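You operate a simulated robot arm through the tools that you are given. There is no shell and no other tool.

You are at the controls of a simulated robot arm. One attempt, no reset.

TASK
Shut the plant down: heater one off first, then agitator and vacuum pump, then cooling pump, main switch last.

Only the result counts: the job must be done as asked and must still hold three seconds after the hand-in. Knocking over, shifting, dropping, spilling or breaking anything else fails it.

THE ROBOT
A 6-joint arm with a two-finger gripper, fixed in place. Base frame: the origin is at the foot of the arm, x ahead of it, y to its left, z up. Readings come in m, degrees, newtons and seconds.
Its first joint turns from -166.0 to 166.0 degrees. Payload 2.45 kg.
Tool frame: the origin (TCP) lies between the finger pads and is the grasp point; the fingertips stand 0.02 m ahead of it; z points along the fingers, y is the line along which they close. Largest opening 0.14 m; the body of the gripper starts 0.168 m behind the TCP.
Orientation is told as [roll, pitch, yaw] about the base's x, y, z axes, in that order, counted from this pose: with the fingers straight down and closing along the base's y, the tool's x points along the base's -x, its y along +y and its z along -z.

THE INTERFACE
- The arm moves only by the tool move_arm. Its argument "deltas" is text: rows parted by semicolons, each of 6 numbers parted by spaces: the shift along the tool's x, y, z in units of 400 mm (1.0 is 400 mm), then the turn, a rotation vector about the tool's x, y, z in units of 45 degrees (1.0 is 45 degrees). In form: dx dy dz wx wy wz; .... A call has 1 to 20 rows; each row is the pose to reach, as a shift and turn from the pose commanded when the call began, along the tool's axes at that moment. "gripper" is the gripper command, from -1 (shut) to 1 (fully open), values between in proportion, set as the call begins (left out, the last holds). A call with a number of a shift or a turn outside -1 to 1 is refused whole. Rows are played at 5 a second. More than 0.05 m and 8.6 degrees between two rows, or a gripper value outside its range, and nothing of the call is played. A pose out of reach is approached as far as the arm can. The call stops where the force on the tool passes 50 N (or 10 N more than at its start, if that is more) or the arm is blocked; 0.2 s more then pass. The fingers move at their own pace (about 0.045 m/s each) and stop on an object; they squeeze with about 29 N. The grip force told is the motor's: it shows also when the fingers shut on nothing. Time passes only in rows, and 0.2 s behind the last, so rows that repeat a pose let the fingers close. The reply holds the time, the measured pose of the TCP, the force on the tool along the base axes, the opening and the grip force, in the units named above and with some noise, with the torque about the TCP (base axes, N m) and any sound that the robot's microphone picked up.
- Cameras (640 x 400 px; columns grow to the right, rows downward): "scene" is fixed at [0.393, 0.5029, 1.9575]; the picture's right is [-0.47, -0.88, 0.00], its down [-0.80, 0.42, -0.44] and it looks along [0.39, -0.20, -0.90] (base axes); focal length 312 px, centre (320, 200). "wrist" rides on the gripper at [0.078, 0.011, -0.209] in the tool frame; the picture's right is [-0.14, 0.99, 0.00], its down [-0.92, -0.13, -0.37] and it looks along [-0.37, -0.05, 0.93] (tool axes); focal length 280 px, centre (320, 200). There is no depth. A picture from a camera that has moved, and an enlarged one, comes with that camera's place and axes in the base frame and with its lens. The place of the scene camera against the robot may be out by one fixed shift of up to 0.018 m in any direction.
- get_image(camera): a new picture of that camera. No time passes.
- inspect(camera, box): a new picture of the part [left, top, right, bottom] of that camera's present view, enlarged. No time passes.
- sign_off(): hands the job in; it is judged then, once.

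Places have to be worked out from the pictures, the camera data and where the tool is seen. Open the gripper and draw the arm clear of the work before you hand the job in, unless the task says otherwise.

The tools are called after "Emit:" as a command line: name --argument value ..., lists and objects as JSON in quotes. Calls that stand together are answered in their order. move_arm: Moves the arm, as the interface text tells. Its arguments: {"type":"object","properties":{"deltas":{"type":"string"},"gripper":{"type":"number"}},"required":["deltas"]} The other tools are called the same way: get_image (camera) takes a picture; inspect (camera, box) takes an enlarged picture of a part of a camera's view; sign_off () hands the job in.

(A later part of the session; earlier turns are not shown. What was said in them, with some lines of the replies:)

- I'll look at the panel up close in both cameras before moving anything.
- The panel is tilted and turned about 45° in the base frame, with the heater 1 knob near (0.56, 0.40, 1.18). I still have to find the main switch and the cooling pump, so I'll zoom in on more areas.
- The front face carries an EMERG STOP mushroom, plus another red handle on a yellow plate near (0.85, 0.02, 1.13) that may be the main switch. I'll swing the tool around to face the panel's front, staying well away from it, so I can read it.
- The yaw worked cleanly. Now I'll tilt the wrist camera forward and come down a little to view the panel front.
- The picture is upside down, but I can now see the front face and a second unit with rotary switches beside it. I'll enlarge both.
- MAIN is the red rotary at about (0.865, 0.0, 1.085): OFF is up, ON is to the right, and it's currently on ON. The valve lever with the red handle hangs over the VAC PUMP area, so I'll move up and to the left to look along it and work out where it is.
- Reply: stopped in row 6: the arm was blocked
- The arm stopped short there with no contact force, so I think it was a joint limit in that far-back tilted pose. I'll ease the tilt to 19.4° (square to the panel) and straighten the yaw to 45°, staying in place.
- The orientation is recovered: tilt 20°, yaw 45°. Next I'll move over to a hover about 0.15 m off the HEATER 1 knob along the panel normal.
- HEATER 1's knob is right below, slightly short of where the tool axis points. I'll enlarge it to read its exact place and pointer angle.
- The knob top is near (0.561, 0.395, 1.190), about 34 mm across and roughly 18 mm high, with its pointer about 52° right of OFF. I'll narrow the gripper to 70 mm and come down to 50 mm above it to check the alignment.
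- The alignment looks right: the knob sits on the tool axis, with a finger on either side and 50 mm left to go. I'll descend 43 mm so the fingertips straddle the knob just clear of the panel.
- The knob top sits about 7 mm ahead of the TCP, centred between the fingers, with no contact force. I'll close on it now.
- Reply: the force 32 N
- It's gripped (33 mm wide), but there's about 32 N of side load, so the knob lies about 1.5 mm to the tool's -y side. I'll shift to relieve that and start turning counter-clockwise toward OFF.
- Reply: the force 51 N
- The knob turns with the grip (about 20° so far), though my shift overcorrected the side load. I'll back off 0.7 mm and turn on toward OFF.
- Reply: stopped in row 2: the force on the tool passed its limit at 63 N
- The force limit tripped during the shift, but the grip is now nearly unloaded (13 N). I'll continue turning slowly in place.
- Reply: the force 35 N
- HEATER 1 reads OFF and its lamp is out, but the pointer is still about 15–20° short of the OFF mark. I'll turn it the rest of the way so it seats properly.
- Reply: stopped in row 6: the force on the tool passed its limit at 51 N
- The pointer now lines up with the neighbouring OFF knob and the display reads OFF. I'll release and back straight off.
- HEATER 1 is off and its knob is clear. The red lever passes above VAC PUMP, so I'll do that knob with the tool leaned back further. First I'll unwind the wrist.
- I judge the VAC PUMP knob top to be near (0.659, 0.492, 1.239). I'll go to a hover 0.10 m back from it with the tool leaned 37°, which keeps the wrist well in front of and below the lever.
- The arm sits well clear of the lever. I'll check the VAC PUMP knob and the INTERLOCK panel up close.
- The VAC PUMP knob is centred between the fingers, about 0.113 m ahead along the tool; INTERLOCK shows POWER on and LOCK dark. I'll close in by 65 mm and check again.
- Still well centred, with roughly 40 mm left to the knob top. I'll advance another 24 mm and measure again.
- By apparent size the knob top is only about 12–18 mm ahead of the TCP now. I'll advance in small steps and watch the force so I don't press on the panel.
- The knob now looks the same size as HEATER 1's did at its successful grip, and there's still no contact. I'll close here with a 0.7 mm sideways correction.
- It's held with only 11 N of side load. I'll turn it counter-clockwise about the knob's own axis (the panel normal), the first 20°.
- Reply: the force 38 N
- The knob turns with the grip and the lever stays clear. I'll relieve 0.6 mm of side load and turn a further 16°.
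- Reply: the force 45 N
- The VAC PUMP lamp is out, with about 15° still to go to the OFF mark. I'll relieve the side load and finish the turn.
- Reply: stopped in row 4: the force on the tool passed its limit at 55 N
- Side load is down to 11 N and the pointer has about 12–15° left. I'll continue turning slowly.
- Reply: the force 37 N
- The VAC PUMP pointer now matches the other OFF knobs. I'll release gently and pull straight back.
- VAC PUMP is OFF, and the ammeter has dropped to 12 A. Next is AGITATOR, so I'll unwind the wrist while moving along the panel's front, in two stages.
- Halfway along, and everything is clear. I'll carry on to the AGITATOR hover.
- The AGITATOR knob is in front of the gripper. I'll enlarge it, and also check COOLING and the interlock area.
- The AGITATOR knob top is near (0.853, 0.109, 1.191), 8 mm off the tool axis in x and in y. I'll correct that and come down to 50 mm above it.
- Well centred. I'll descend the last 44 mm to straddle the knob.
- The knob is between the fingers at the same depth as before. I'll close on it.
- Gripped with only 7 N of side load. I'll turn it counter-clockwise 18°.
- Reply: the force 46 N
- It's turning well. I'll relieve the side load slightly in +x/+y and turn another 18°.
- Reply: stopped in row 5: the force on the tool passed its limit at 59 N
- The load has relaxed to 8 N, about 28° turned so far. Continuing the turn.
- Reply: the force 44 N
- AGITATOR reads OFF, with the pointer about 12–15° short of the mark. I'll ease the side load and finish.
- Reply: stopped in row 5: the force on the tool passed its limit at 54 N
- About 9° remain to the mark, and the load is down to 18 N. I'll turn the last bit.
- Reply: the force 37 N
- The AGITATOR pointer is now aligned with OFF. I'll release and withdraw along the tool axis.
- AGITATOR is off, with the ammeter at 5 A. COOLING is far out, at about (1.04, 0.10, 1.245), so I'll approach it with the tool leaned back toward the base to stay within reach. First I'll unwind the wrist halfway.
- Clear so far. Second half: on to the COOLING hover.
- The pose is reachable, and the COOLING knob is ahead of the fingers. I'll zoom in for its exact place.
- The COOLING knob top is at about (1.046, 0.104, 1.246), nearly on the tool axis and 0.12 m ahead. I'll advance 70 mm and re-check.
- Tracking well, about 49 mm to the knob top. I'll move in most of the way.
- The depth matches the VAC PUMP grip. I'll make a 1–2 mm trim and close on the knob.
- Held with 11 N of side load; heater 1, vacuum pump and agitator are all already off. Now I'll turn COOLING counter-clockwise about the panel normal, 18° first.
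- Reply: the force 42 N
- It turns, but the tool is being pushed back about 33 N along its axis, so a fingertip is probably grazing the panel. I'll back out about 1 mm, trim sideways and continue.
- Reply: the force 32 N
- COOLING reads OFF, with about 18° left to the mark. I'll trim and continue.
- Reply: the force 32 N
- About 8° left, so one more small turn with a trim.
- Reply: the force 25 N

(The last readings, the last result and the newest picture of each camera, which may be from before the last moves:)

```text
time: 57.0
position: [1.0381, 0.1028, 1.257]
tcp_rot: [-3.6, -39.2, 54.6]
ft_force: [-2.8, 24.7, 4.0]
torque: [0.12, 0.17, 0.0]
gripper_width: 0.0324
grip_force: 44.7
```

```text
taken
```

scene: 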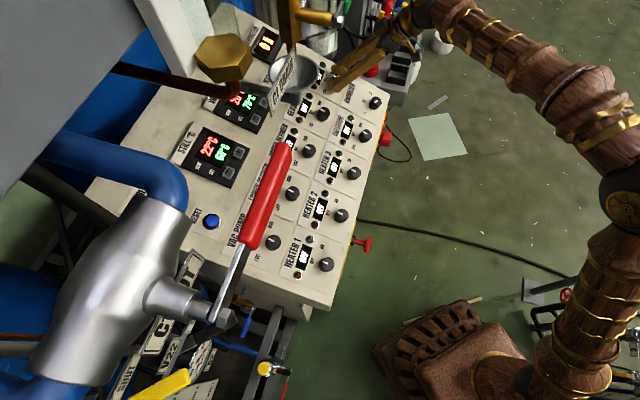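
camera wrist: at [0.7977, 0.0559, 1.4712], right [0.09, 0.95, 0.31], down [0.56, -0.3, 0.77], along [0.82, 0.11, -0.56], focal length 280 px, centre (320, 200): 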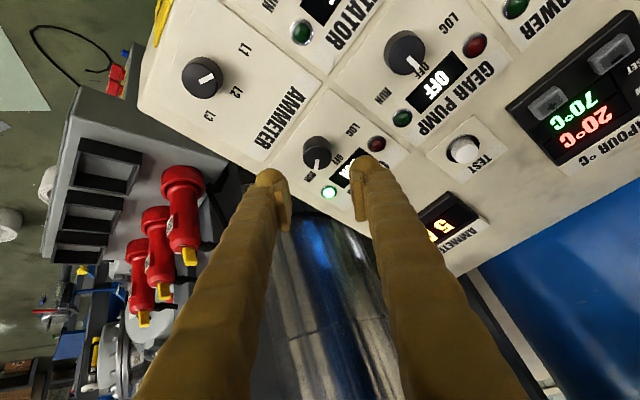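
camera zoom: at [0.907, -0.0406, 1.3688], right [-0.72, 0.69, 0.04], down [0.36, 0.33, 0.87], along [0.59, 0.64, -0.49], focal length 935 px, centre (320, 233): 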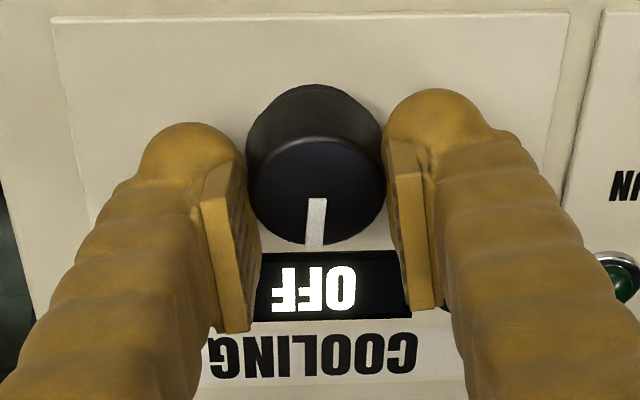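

COOLING points to OFF within a few degrees. I'll release and withdraw.

Emit:
move_arm --deltas "0 0 0 0 0 0; 0 0 0 0 0 0; 0 0 0 0 0 0; 0 0 0 0 0 0; 0 0 -0.05 0 0 0; 0 0 -0.1 0 0 0; 0 0 -0.15 0 0 0; 0 0 -0.2 0 0 0; 0 0 -0.25 0 0 0; 0 0 -0.3 0 0 0" --gripper -0.286

Emit:
get_image --camera "wrist"

```text
time: 59.2
position: [0.9877, 0.0444, 1.3544]
tcp_rot: [-3.5, -39.2, 54.6]
ft_force: [-0.2, 0.6, -1.1]
torque: [0.02, -0.01, 0.03]
gripper_width: 0.0503
grip_force: 0.2
```

```text
taken
camera wrist: at [0.8571, -0.0977, 1.4655], right [-0.72, 0.69, 0.04], down [0.36, 0.33, 0.87], along [0.59, 0.64, -0.49], focal length 280 px, centre (320, 200)
```

wrist: 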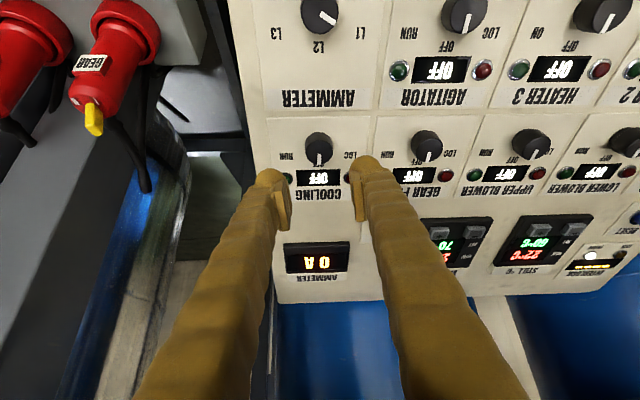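

All loads are off, and the ammeter reads 0 A. I'll check the interlock indicator before going to MAIN.

Emit:
inspect --camera "wrist" --box '[540, 200, 640, 290]'

Emit:
inspect --camera "scene" --box '[340, 100, 420, 170]'

```text
4.44 times, centred on (590, 245) of wrist
camera zoom: at [0.8571, -0.0977, 1.4655], right [-0.72, 0.69, 0.04], down [0.36, 0.33, 0.87], along [0.59, 0.64, -0.49], focal length 1246 px, centre (-880, 0)
```

zoom: 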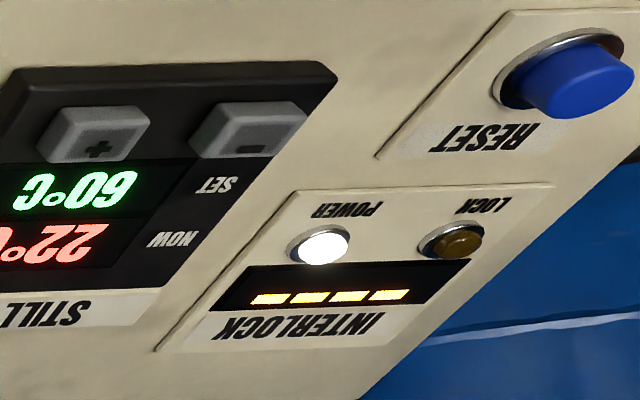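

```text
5.71 times, centred on (380, 135) of scene
camera zoom: at [0.393, 0.5029, 1.9575], right [-0.47, -0.88, 0.0], down [-0.8, 0.42, -0.44], along [0.39, -0.2, -0.9], focal length 1786 px, centre (-23, 571)
```

zoom: 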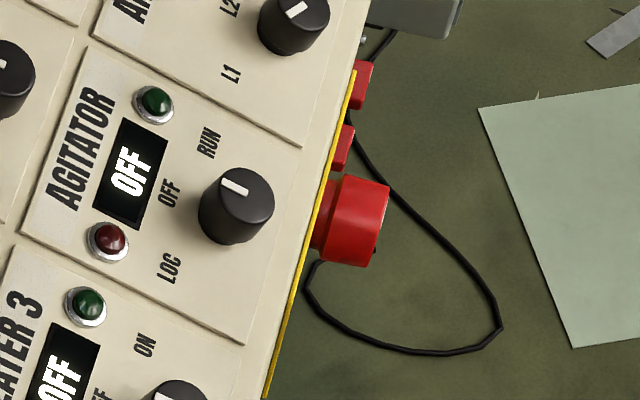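

LOCK is dark and POWER is on, so nothing tripped. I'll retreat in front of the panel and tilt the tool toward horizontal to face the MAIN switch.

Emit:
move_arm --deltas "0.0917 0.028 -0.0267 0.0082 -0.0462 0.0136; 0.1834 0.056 -0.0534 0.0164 -0.0924 0.0272; 0.2751 0.084 -0.0801 0.0246 -0.1386 0.0408; 0.3668 0.112 -0.1068 0.0328 -0.1848 0.0544; 0.4585 0.14 -0.1335 0.041 -0.231 0.068; 0.5502 0.168 -0.1602 0.0492 -0.2772 0.0816; 0.6419 0.196 -0.1869 0.0574 -0.3234 0.0952; 0.7336 0.224 -0.2136 0.0656 -0.3696 0.1088; 0.8253 0.252 -0.2403 0.0738 -0.4158 0.1224; 0.917 0.28 -0.267 0.082 -0.462 0.136"

Emit:
get_image --camera "wrist"

Emit:
get_image --camera "scene"

```text
time: 61.4
position: [0.6907, -0.1706, 1.193]
tcp_rot: [-1.1, -60.2, 46.4]
ft_force: [0.8, -0.7, 0.3]
torque: [0.0, 0.02, -0.02]
gripper_width: 0.05
grip_force: 0.0
```

```text
taken
camera wrist: at [0.5286, -0.3186, 1.2287], right [-0.66, 0.74, 0.11], down [0.18, 0.01, 0.98], along [0.73, 0.67, -0.14], focal length 280 px, centre (320, 200)
```

wrist: 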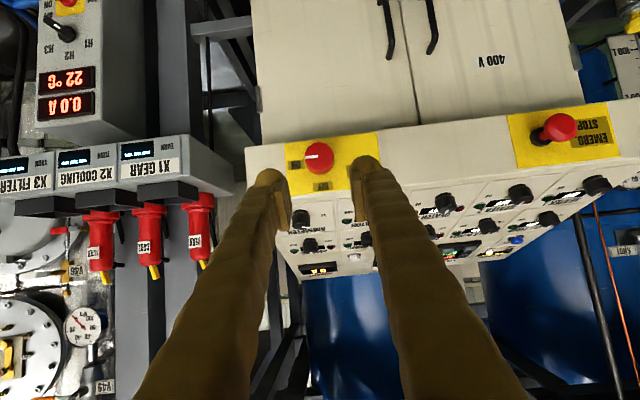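

```text
taken
```

scene: 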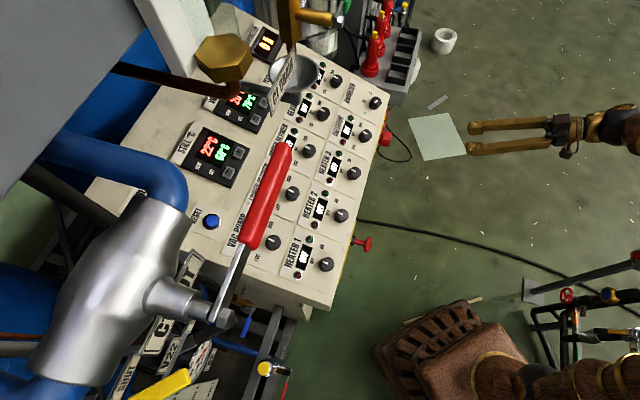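

The pose worked, and MAIN is straight ahead of the fingers. I'll zoom in on it.

Emit:
inspect --camera "wrist" --box '[250, 115, 390, 205]'

```text
4.44 times, centred on (320, 160) of wrist
camera zoom: at [0.5286, -0.3186, 1.2287], right [-0.66, 0.74, 0.11], down [0.18, 0.01, 0.98], along [0.73, 0.67, -0.14], focal length 1246 px, centre (320, 378)
```

zoom: 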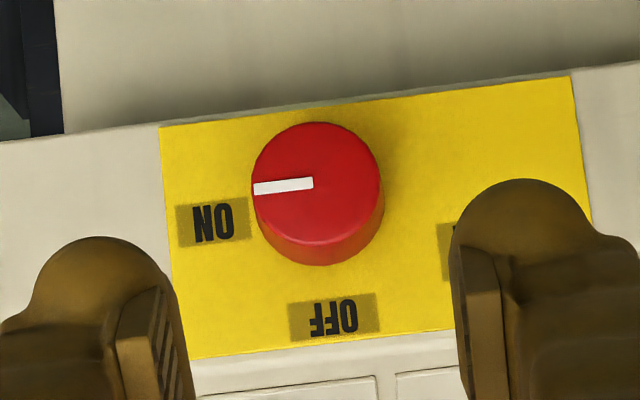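

MAIN's knob front is at about (0.849, -0.015, 1.095), roughly 47 mm across and 32 mm deep, with the pointer at ON. I'll open wider, tilt nearer horizontal and close to 0.10 m.

Emit:
move_arm --deltas "0.0037 -0.001 0.0615 0 -0.0733 0.002; 0.0073 -0.002 0.123 0 -0.1467 0.003; 0.011 -0.0025 0.1845 0 -0.22 0.005; 0.0147 -0.003 0.246 0 -0.2933 0.007; 0.0183 -0.004 0.3075 0 -0.3667 0.008; 0.022 -0.005 0.369 0 -0.44 0.01" --gripper 0.143

Emit:
get_image --camera "wrist"

Emit:
get_image --camera "scene"

```text
time: 62.8
position: [0.7817, -0.0831, 1.1149]
tcp_rot: [-0.4, -80.1, 45.8]
ft_force: [-0.2, -0.7, -0.5]
torque: [-0.03, -0.02, 0.03]
gripper_width: 0.0801
grip_force: 0.0
```

```text
taken
camera wrist: at [0.6191, -0.2321, 1.0741], right [-0.69, 0.71, 0.13], down [-0.05, -0.23, 0.97], along [0.72, 0.66, 0.2], focal length 280 px, centre (320, 200)
```

wrist: 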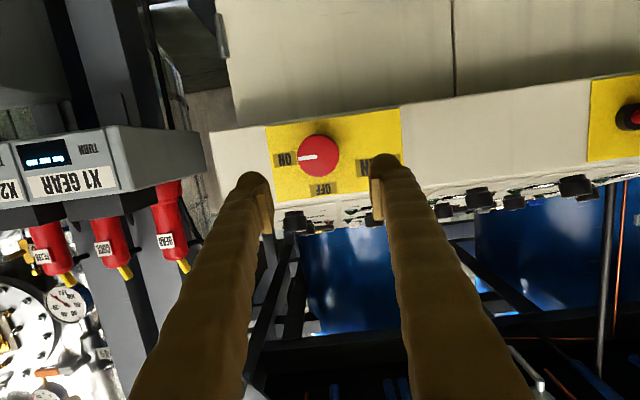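

```text
taken
```

scene: 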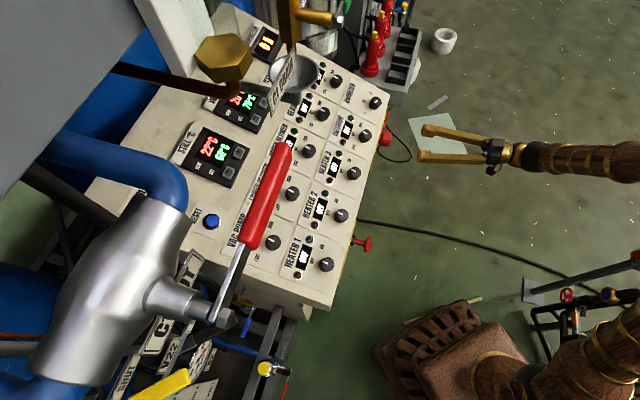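

Reached. I'll measure the knob once more before closing in.

Emit:
inspect --camera "wrist" --box '[250, 110, 390, 200]'

```text
4.44 times, centred on (320, 155) of wrist
camera zoom: at [0.6191, -0.2321, 1.0741], right [-0.69, 0.71, 0.13], down [-0.05, -0.23, 0.97], along [0.72, 0.66, 0.2], focal length 1246 px, centre (320, 400)
```

zoom: 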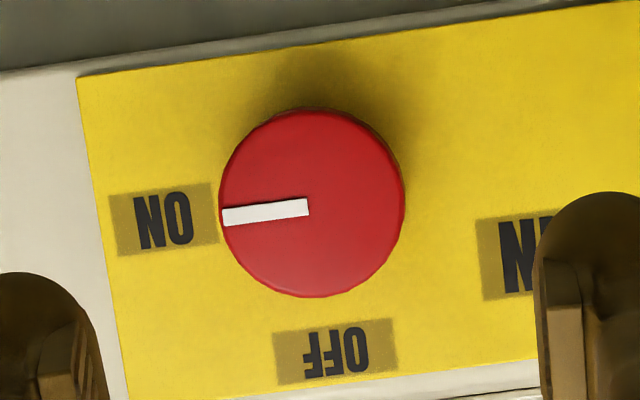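

The knob is about 0.11 m ahead and 5–8 mm below the tool axis. I'll pre-rotate the grip 45° clockwise about the switch axis, to leave room for the 90° turn, and move 50 mm closer.

Emit:
move_arm --deltas "0.0016 0 0.0156 -0.0215 0 0.1231; 0.0031 0 0.0313 -0.043 0 0.2463; 0.0047 0 0.0469 -0.0645 0 0.3694; 0.0063 0 0.0625 -0.086 0 0.4925; 0.0078 -0.001 0.0781 -0.1075 0 0.6156; 0.0094 -0.001 0.0938 -0.129 0 0.7388; 0.0109 -0.001 0.1094 -0.1505 0 0.8619; 0.0125 -0.001 0.125 -0.172 0 0.985"

Emit:
get_image --camera "wrist"

Emit:
get_image --camera "scene"

```text
time: 64.6
position: [0.8142, -0.0489, 1.1018]
tcp_rot: [80.2, -44.0, -30.6]
ft_force: [0.4, 0.1, 0.7]
torque: [-0.04, 0.02, -0.02]
gripper_width: 0.0799
grip_force: 0.1
```

```text
taken
camera wrist: at [0.6339, -0.1789, 1.081], right [-0.41, 0.44, 0.8], down [0.41, -0.69, 0.6], along [0.81, 0.57, 0.1], focal length 280 px, centre (320, 200)
```

wrist: 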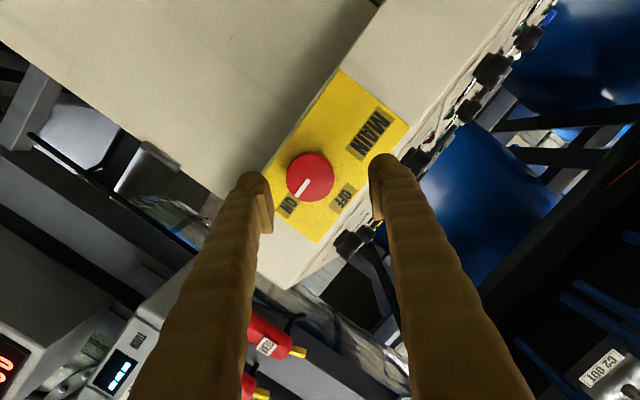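

```text
taken
```

scene: 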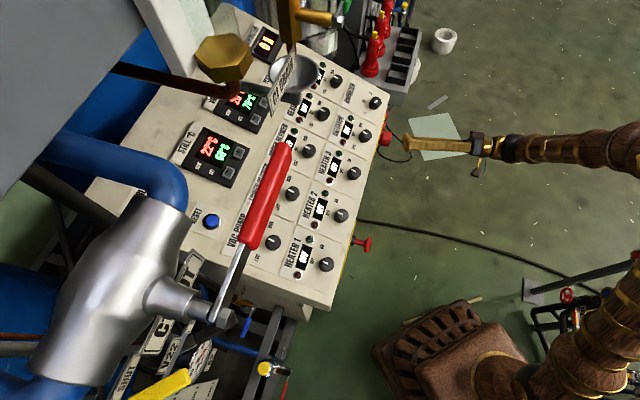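

The pre-rotation is done without trouble. I'll measure the knob again.

Emit:
inspect --camera "wrist" --box '[240, 130, 400, 230]'

```text
4.00 times, centred on (320, 180) of wrist
camera zoom: at [0.6339, -0.1789, 1.081], right [-0.41, 0.44, 0.8], down [0.41, -0.69, 0.6], along [0.81, 0.57, 0.1], focal length 1122 px, centre (320, 280)
```

zoom: 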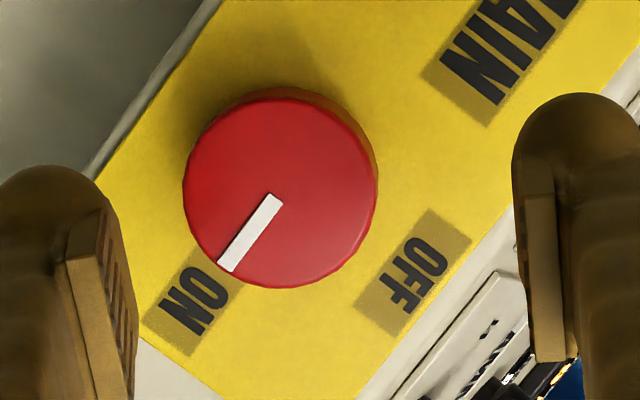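

I'll move onto the switch axis and forward 40 mm, then check again.

Emit:
move_arm --deltas "-0.0035 -0.0113 0.0333 0 0 0; -0.007 -0.0225 0.0667 0 0 0; -0.008 -0.0225 0.1 0 0 0; -0.008 -0.0225 0.1 0 0 0"

Emit:
inspect --camera "wrist" --box '[240, 130, 400, 230]'

Emit:
inspect --camera "scene" --box '[330, 90, 470, 190]'

```text
time: 65.6
position: [0.8448, -0.0229, 1.0913]
tcp_rot: [80.2, -44.2, -30.6]
ft_force: [-0.1, 0.4, 0.2]
torque: [0.0, -0.01, 0.03]
gripper_width: 0.08
grip_force: 0.0
```

```text
4.00 times, centred on (320, 180) of wrist
camera zoom: at [0.6637, -0.1535, 1.0704], right [-0.41, 0.44, 0.8], down [0.41, -0.69, 0.6], along [0.81, 0.57, 0.11], focal length 1122 px, centre (320, 280)
```

zoom: 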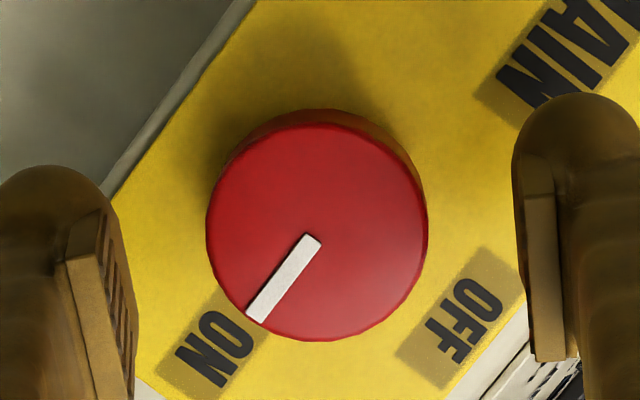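

```text
4.00 times, centred on (400, 140) of scene
camera zoom: at [0.393, 0.5029, 1.9575], right [-0.47, -0.88, 0.0], down [-0.8, 0.42, -0.44], along [0.39, -0.2, -0.9], focal length 1250 px, centre (0, 440)
```

zoom: 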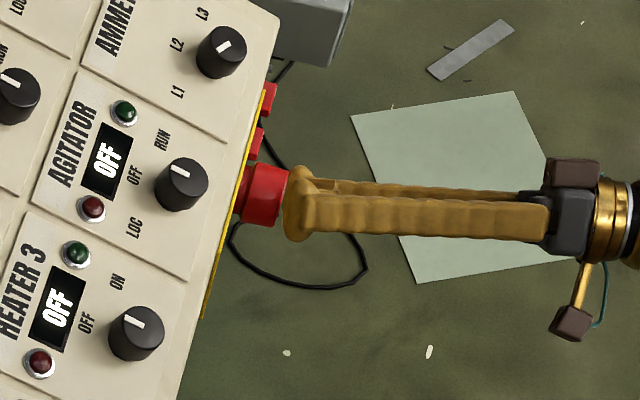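

The fingertips are level with the knob face, 22 mm from final depth and well centred. I'll slide over the knob.

Emit:
move_arm --deltas "-0.0025 -0.0007 0.02 0 0 0; -0.005 -0.0014 0.04 0 0 0; -0.0075 -0.002 0.06 0 0 0; -0.0075 -0.002 0.06 0 0 0"

Emit:
inspect --camera "wrist" --box '[240, 130, 400, 230]'

Emit:
inspect --camera "scene" --box '[330, 90, 470, 190]'

```text
time: 66.6
position: [0.8613, -0.0053, 1.091]
tcp_rot: [80.2, -44.2, -30.7]
ft_force: [-0.3, -0.2, 0.7]
torque: [-0.02, -0.02, 0.0]
gripper_width: 0.08
grip_force: 0.1
```

```text
4.00 times, centred on (320, 180) of wrist
camera zoom: at [0.6815, -0.1364, 1.0699], right [-0.41, 0.44, 0.8], down [0.41, -0.69, 0.6], along [0.81, 0.57, 0.1], focal length 1122 px, centre (320, 280)
```

zoom: 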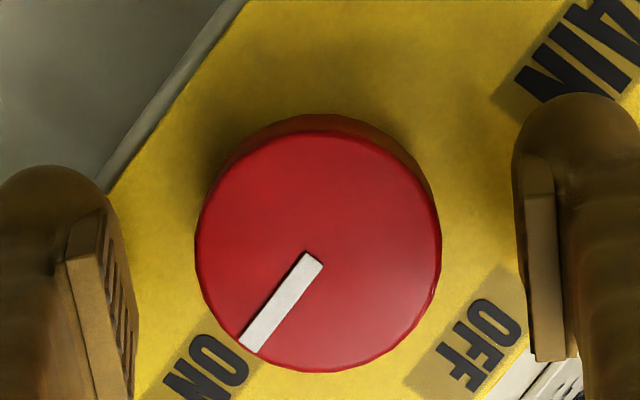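

```text
4.00 times, centred on (400, 140) of scene
camera zoom: at [0.393, 0.5029, 1.9575], right [-0.47, -0.88, 0.0], down [-0.8, 0.42, -0.44], along [0.39, -0.2, -0.9], focal length 1250 px, centre (0, 440)
```

zoom: 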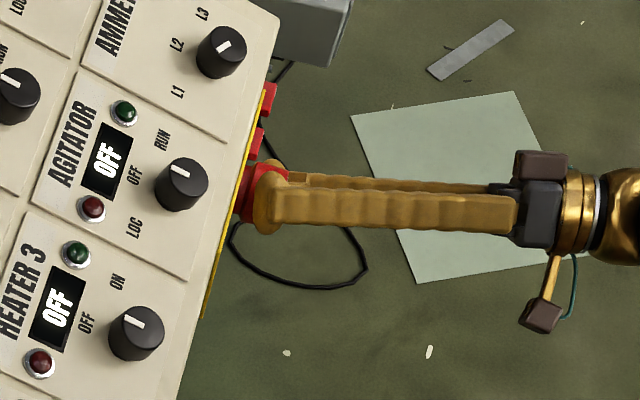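

The TCP is at the knob's front face, on its axis. I'll close the grip.

Emit:
move_arm --deltas "0.0025 0 0 0 0 0; 0.0025 0 0 0 0 0; 0.0025 0 0 0 0 0; 0.0025 0 0 0 0 0; 0.0025 0 0 0 0 0" --gripper -1

Emit:
inspect --camera "wrist" --box '[240, 130, 400, 230]'

```text
time: 67.8
position: [0.8606, -0.0052, 1.0887]
tcp_rot: [80.1, -44.2, -30.7]
ft_force: [-5.0, 4.4, 5.2]
torque: [0.05, -0.03, 0.13]
gripper_width: 0.0485
grip_force: 45.1
```

```text
4.00 times, centred on (320, 180) of wrist
camera zoom: at [0.6805, -0.1365, 1.0689], right [-0.41, 0.44, 0.8], down [0.41, -0.69, 0.6], along [0.81, 0.57, 0.11], focal length 1122 px, centre (320, 280)
```

zoom: 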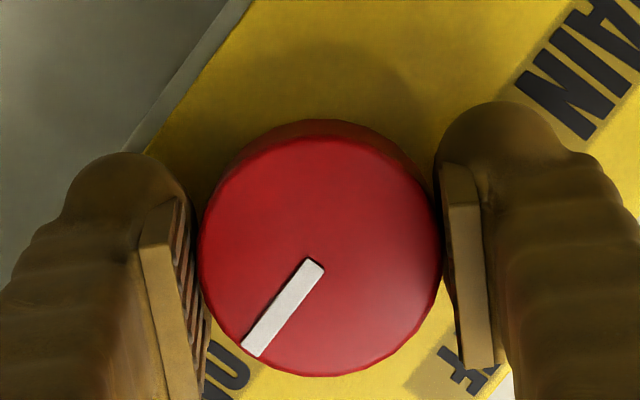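

Gripped at 48.5 mm with under 10 N of load. I'll start turning MAIN counter-clockwise toward OFF, the first 20°.

Emit:
move_arm --deltas "0 0 0 0.0153 0 -0.0876; 0 0 0 0.0306 0 -0.1751; 0 0 0 0.0459 0 -0.2627; 0 0 0 0.0612 0 -0.3502; 0 0 0 0.0764 0 -0.4378"

Emit:
inspect --camera "wrist" --box '[240, 130, 400, 230]'

```text
time: 69.0
position: [0.8604, -0.0057, 1.0904]
tcp_rot: [69.5, -63.3, -21.9]
ft_force: [1.8, 2.7, -1.9]
torque: [-0.1, 0.08, 0.07]
gripper_width: 0.0486
grip_force: 45.2
```

```text
4.00 times, centred on (320, 180) of wrist
camera zoom: at [0.687, -0.143, 1.058], right [-0.58, 0.61, 0.54], down [0.23, -0.51, 0.83], along [0.78, 0.61, 0.16], focal length 1122 px, centre (320, 280)
```

zoom: 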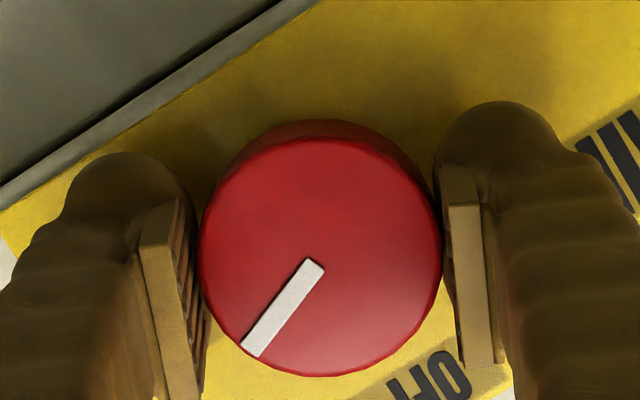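

It's turning cleanly with almost no load. I'll continue another 36°.

Emit:
move_arm --deltas "0 0 0 0.0153 0 -0.0876; 0 0 0 0.0306 0 -0.1751; 0 0 0 0.0459 0 -0.2627; 0 0 0 0.0612 0 -0.3502; 0 0 0 0.0764 0 -0.4378; 0 0 0 0.0917 0 -0.5253; 0 0 0 0.107 0 -0.6129; 0 0 0 0.1223 0 -0.7004; 0 0 0 0.1376 0 -0.788"

Emit:
inspect --camera "wrist" --box '[240, 130, 400, 230]'

Emit:
get_image --camera "scene"

```text
time: 71.0
position: [0.8587, -0.0051, 1.0907]
tcp_rot: [-48.8, -75.2, 93.5]
ft_force: [-18.3, 2.4, 22.1]
torque: [0.32, -0.32, 0.16]
gripper_width: 0.0487
grip_force: 45.2
```

```text
4.00 times, centred on (320, 180) of wrist
camera zoom: at [0.7042, -0.1597, 1.0479], right [-0.7, 0.72, -0.06], down [-0.19, -0.1, 0.98], along [0.69, 0.69, 0.21], focal length 1122 px, centre (320, 280)
```

zoom: 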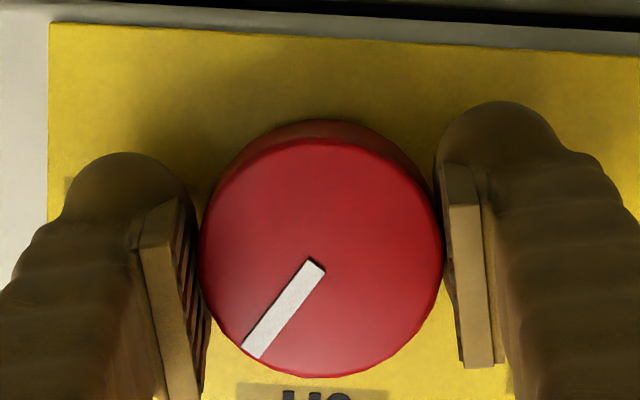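

```text
taken
```

scene: 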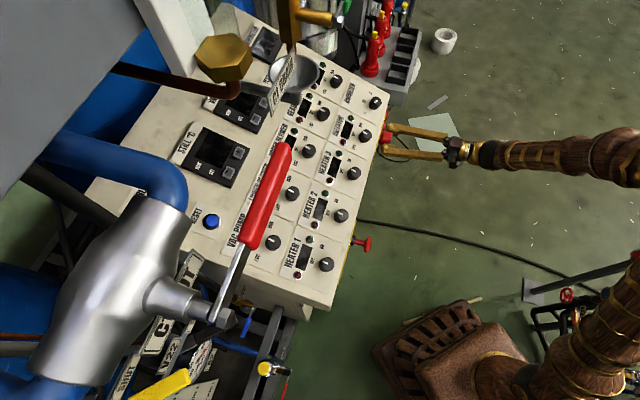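

The panel displays have gone dark, so the main power is off. The pointer still has about 32° to the OFF mark; I'll finish the turn with a small relief in -x.

Emit:
move_arm --deltas "-0.001 0.0004 0 0.0153 0 -0.0876; -0.001 0.0004 0 0.0306 0 -0.1751; -0.001 0.0004 0 0.0459 0 -0.2627; -0.001 0.0004 0 0.0612 0 -0.3502; -0.001 0.0004 0 0.0764 0 -0.4378; -0.001 0.0004 0 0.0917 0 -0.5253"

Emit:
inspect --camera "wrist" --box '[240, 130, 400, 230]'

```text
time: 72.0
position: [0.8602, -0.005, 1.0918]
tcp_rot: [-67.4, -63.7, 111.4]
ft_force: [3.0, 24.3, -1.5]
torque: [0.03, 0.02, 0.08]
gripper_width: 0.0486
grip_force: 45.0
out of reach, approached as far as the arm can: row 4
stopped in row 4: the force on the tool passed its limit at 64 N (the readings are from after the stop); the commanded pose is now the measured one
```

```text
4.00 times, centred on (320, 180) of wrist
camera zoom: at [0.7117, -0.1675, 1.0523], right [-0.68, 0.68, -0.28], down [-0.34, 0.06, 0.94], along [0.66, 0.73, 0.19], focal length 1122 px, centre (320, 280)
```

zoom: 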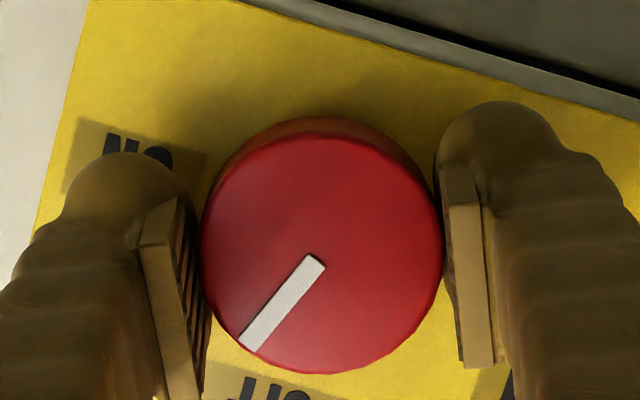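

A wrist joint hit its limit about 18–20° short of the mark. I'll open the fingers around the knob, rotate the wrist back and take a new grip.

Emit:
move_arm --deltas "0 0 0 0 0 0; 0 0 0 0 0 0; 0 0 0 0 0 0; 0 0 0 0 0 0" --gripper 0.143

Emit:
inspect --camera "wrist" --box '[240, 130, 400, 230]'

```text
time: 73.0
position: [0.8607, -0.0067, 1.0909]
tcp_rot: [-67.4, -63.8, 111.2]
ft_force: [-0.1, -0.3, 0.6]
torque: [-0.01, 0.01, -0.01]
gripper_width: 0.08
grip_force: 0.1
```

```text
4.00 times, centred on (320, 180) of wrist
camera zoom: at [0.7118, -0.1689, 1.0524], right [-0.67, 0.68, -0.28], down [-0.34, 0.06, 0.94], along [0.66, 0.73, 0.19], focal length 1122 px, centre (320, 280)
```

zoom: 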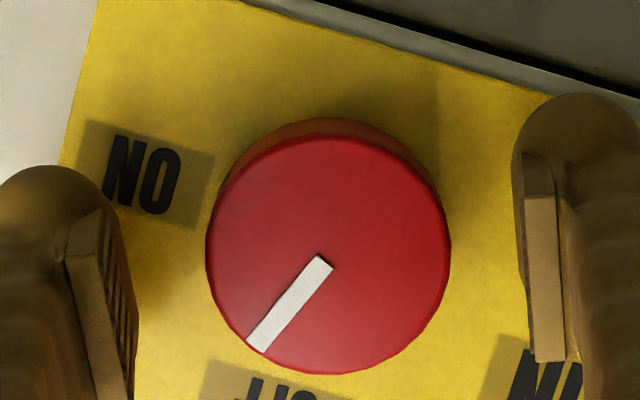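

Fingers are clear all round. I'll rotate the wrist back clockwise about 44°.

Emit:
move_arm --deltas "0 0 0 -0.0187 0 0.107; 0 0 0 -0.0373 0 0.214; 0 0 0 -0.056 0 0.321; 0 0 0 -0.0747 0 0.428; 0 0 0 -0.0933 0 0.535; 0 0 0 -0.112 0 0.642; 0 0 0 -0.1307 0 0.749; 0 0 0 -0.1493 0 0.856; 0 0 0 -0.168 0 0.963"

Emit:
inspect --camera "wrist" --box '[240, 130, 400, 230]'

```text
time: 75.0
position: [0.8596, -0.0066, 1.0907]
tcp_rot: [62.9, -67.5, -15.4]
ft_force: [0.1, 0.7, 0.0]
torque: [0.0, -0.01, 0.01]
gripper_width: 0.08
grip_force: 0.0
```

```text
4.00 times, centred on (320, 180) of wrist
camera zoom: at [0.6893, -0.1473, 1.0594], right [-0.61, 0.64, 0.46], down [0.19, -0.45, 0.87], along [0.77, 0.62, 0.16], focal length 1122 px, centre (320, 280)
```

zoom: 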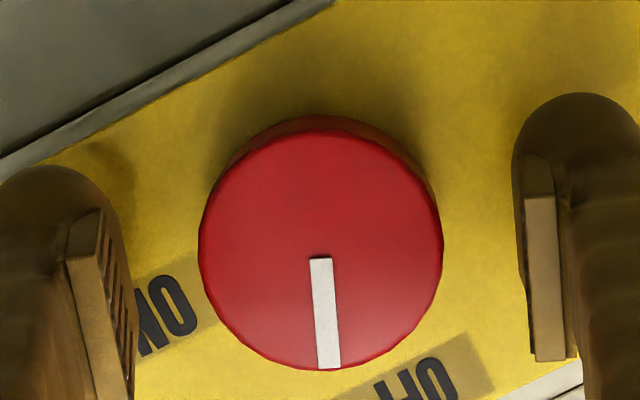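

Centred again. I'll close for the second grip.

Emit:
move_arm --deltas "0 0.0012 0 0 0 0; 0 0.0012 0 0 0 0; 0 0.0012 0 0 0 0; 0 0.0012 0 0 0 0; 0 0.0012 0 0 0 0" --gripper -1

```text
time: 76.2
position: [0.8591, -0.0055, 1.0908]
tcp_rot: [62.7, -67.6, -15.3]
ft_force: [6.6, -3.0, -1.7]
torque: [-0.08, 0.02, -0.09]
gripper_width: 0.0488
grip_force: 45.3
```

Gripped with little load. I'll turn the remaining ~21° counter-clockwise.

Emit:
move_arm --deltas "0 0 0 0.0153 0 -0.0876; 0 0 0 0.0306 0 -0.1751; 0 0 0 0.0459 0 -0.2627; 0 0 0 0.0612 0 -0.3502; 0 0 0 0.0803 0 -0.4597"

Emit:
inspect --camera "wrist" --box '[240, 130, 400, 230]'

```text
time: 77.4
position: [0.8588, -0.0065, 1.0911]
tcp_rot: [-6.8, -79.3, 52.5]
ft_force: [-18.2, 2.9, 8.0]
torque: [0.1, -0.05, 0.14]
gripper_width: 0.0483
grip_force: 44.8
```

```text
4.00 times, centred on (320, 180) of wrist
camera zoom: at [0.6991, -0.1568, 1.0531], right [-0.69, 0.71, 0.11], down [-0.06, -0.21, 0.98], along [0.72, 0.67, 0.19], focal length 1122 px, centre (320, 280)
```

zoom: 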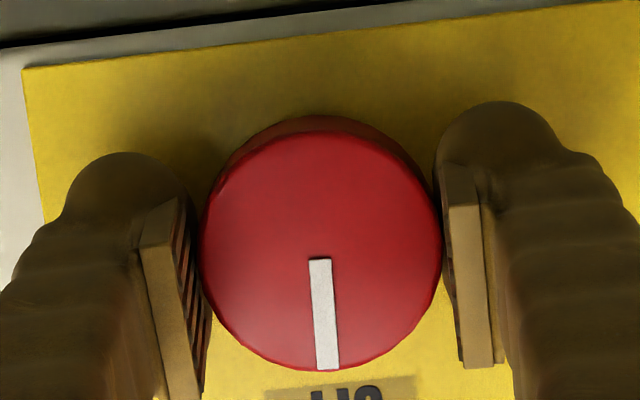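

The MAIN pointer now aligns with OFF to within a couple of degrees. I'll open the fingers and back straight out along the switch axis.

Emit:
move_arm --deltas "0 0 0 0 0 0; 0 0 0 0 0 0; 0 0 0 0 0 0; 0 0 0 0 0 0; 0.0087 0 -0.05 0 0 0; 0.0175 0 -0.1 0 0 0; 0.026 0 -0.15 0 0 0; 0.035 0 -0.2 0 0 0; 0.0437 0 -0.25 0 0 0; 0.0525 0 -0.3 0 0 0; 0.07 0 -0.4 0 0 0; 0.087 0 -0.5 0 0 0" --gripper 0.143

Emit:
get_image --camera "wrist"

Emit:
get_image --camera "scene"

```text
time: 80.0
position: [0.7202, -0.1536, 1.0969]
tcp_rot: [-6.4, -79.3, 52.0]
ft_force: [0.5, -0.4, -0.3]
torque: [0.0, 0.01, -0.01]
gripper_width: 0.0799
grip_force: 0.1
```

```text
taken
camera wrist: at [0.5592, -0.304, 1.0591], right [-0.69, 0.71, 0.11], down [-0.06, -0.21, 0.98], along [0.72, 0.67, 0.19], focal length 280 px, centre (320, 200)
```

wrist: 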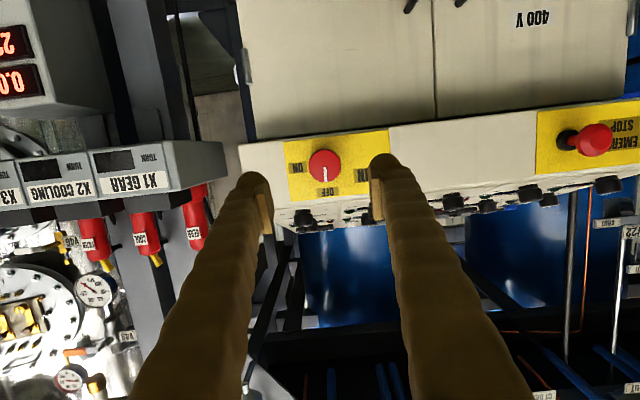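

```text
taken
```

scene: 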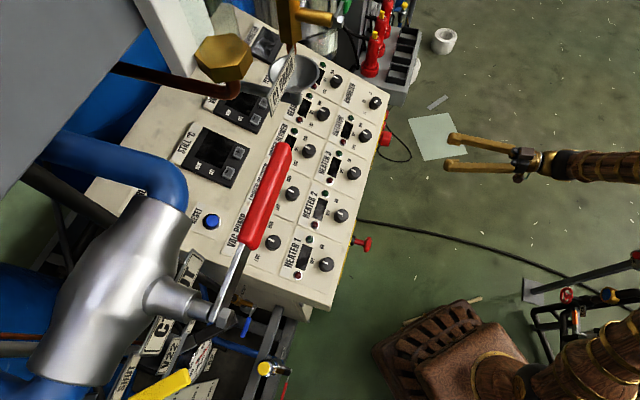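

All displays are dark and MAIN is on OFF. I'll verify MAIN and every knob pointer up close before handing in.

Emit:
inspect --camera "wrist" --box '[270, 120, 400, 210]'

Emit:
inspect --camera "scene" --box '[220, 170, 380, 300]'

Emit:
inspect --camera "scene" --box '[260, 50, 420, 180]'

```text
4.44 times, centred on (335, 165) of wrist
camera zoom: at [0.5592, -0.304, 1.0591], right [-0.69, 0.71, 0.11], down [-0.06, -0.21, 0.98], along [0.72, 0.67, 0.19], focal length 1246 px, centre (253, 356)
```

zoom: 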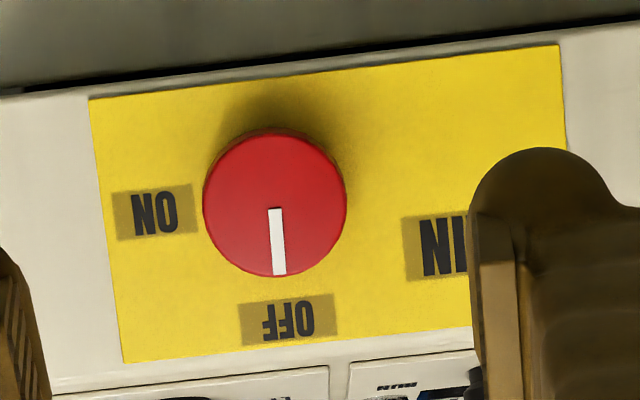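

```text
3.08 times, centred on (300, 235) of scene
camera zoom: at [0.393, 0.5029, 1.9575], right [-0.47, -0.88, 0.0], down [-0.8, 0.42, -0.44], along [0.39, -0.2, -0.9], focal length 962 px, centre (382, 92)
```

zoom: 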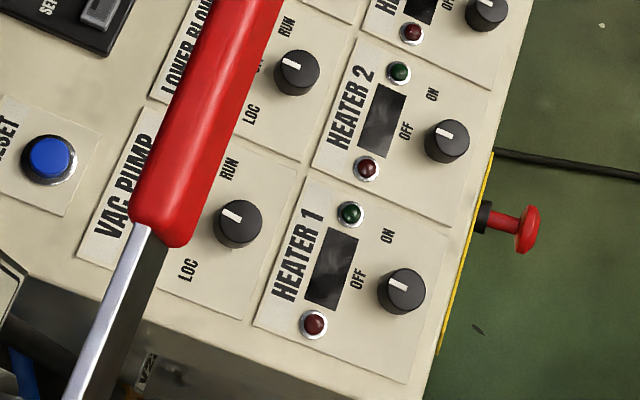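

```text
3.08 times, centred on (340, 115) of scene
camera zoom: at [0.393, 0.5029, 1.9575], right [-0.47, -0.88, 0.0], down [-0.8, 0.42, -0.44], along [0.39, -0.2, -0.9], focal length 962 px, centre (258, 462)
```

zoom: 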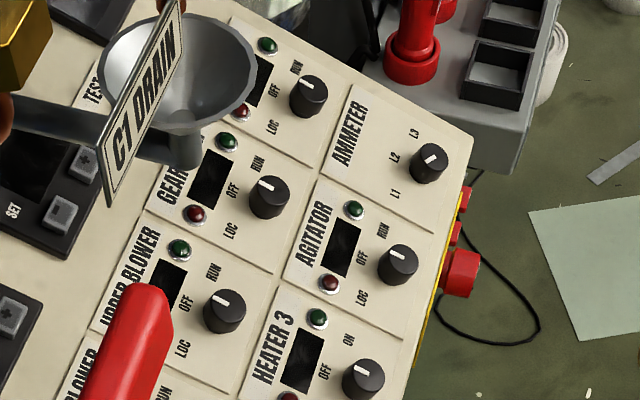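

Every knob and MAIN sits on OFF, and the E-stop and ammeter selector are untouched. I'll open the gripper fully and draw the arm a bit further clear.

Emit:
move_arm --deltas "-0.05 0 -0.04 0 0 0; -0.1 0 -0.08 0 0 0; -0.15 0 -0.12 0 0 0; -0.2 0 -0.16 0 0 0; -0.2 0 -0.16 0 0 0; -0.2 0 -0.16 0 0 0" --gripper 1

Emit:
get_image --camera "scene"

```text
time: 81.4
position: [0.6834, -0.1856, 1.1844]
tcp_rot: [-6.4, -79.3, 52.1]
ft_force: [-0.2, -0.5, -0.3]
torque: [-0.01, -0.01, -0.06]
gripper_width: 0.1399
grip_force: 0.2
```

```text
taken
```

scene: 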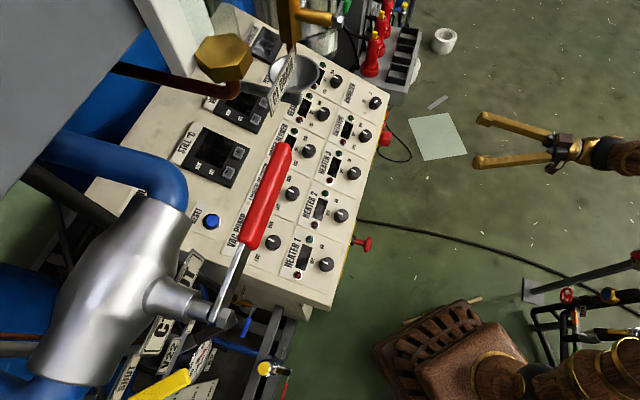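

The plant is shut down in the order asked, the gripper is fully open and the arm stands clear of the panel. Handing in.

Emit:
sign_off

```text
The job is handed in.
```

The plant is shut down and the job is handed in. I turned the controls off in this order: HEATER 1, VAC PUMP, AGITATOR, COOLING, then MAIN last.

- **Switches:** each pump and heater display changed to OFF as its knob turned, and the ammeter fell to 0 A once COOLING was off. All five pointers were on their OFF marks when I checked at the end. Turning MAIN off blanked every display on the panel.
- **Interlock:** the LOCK lamp was dark when I checked it, just before turning MAIN.
- **Rest of the scene:** the emergency stop and ammeter selector look unchanged in the final pictures. The arm cleared the valve lever and funnel, and nothing was knocked or moved that I could see.
- **Force stops:** while turning the knobs, the arm stopped itself five times when the side force on the gripper passed 50 N, peaking at 64 N. I eased off and finished each turn.
- **Second grip on MAIN:** a wrist joint reached its limit during that turn, so I took hold of the knob again to bring it fully to OFF.
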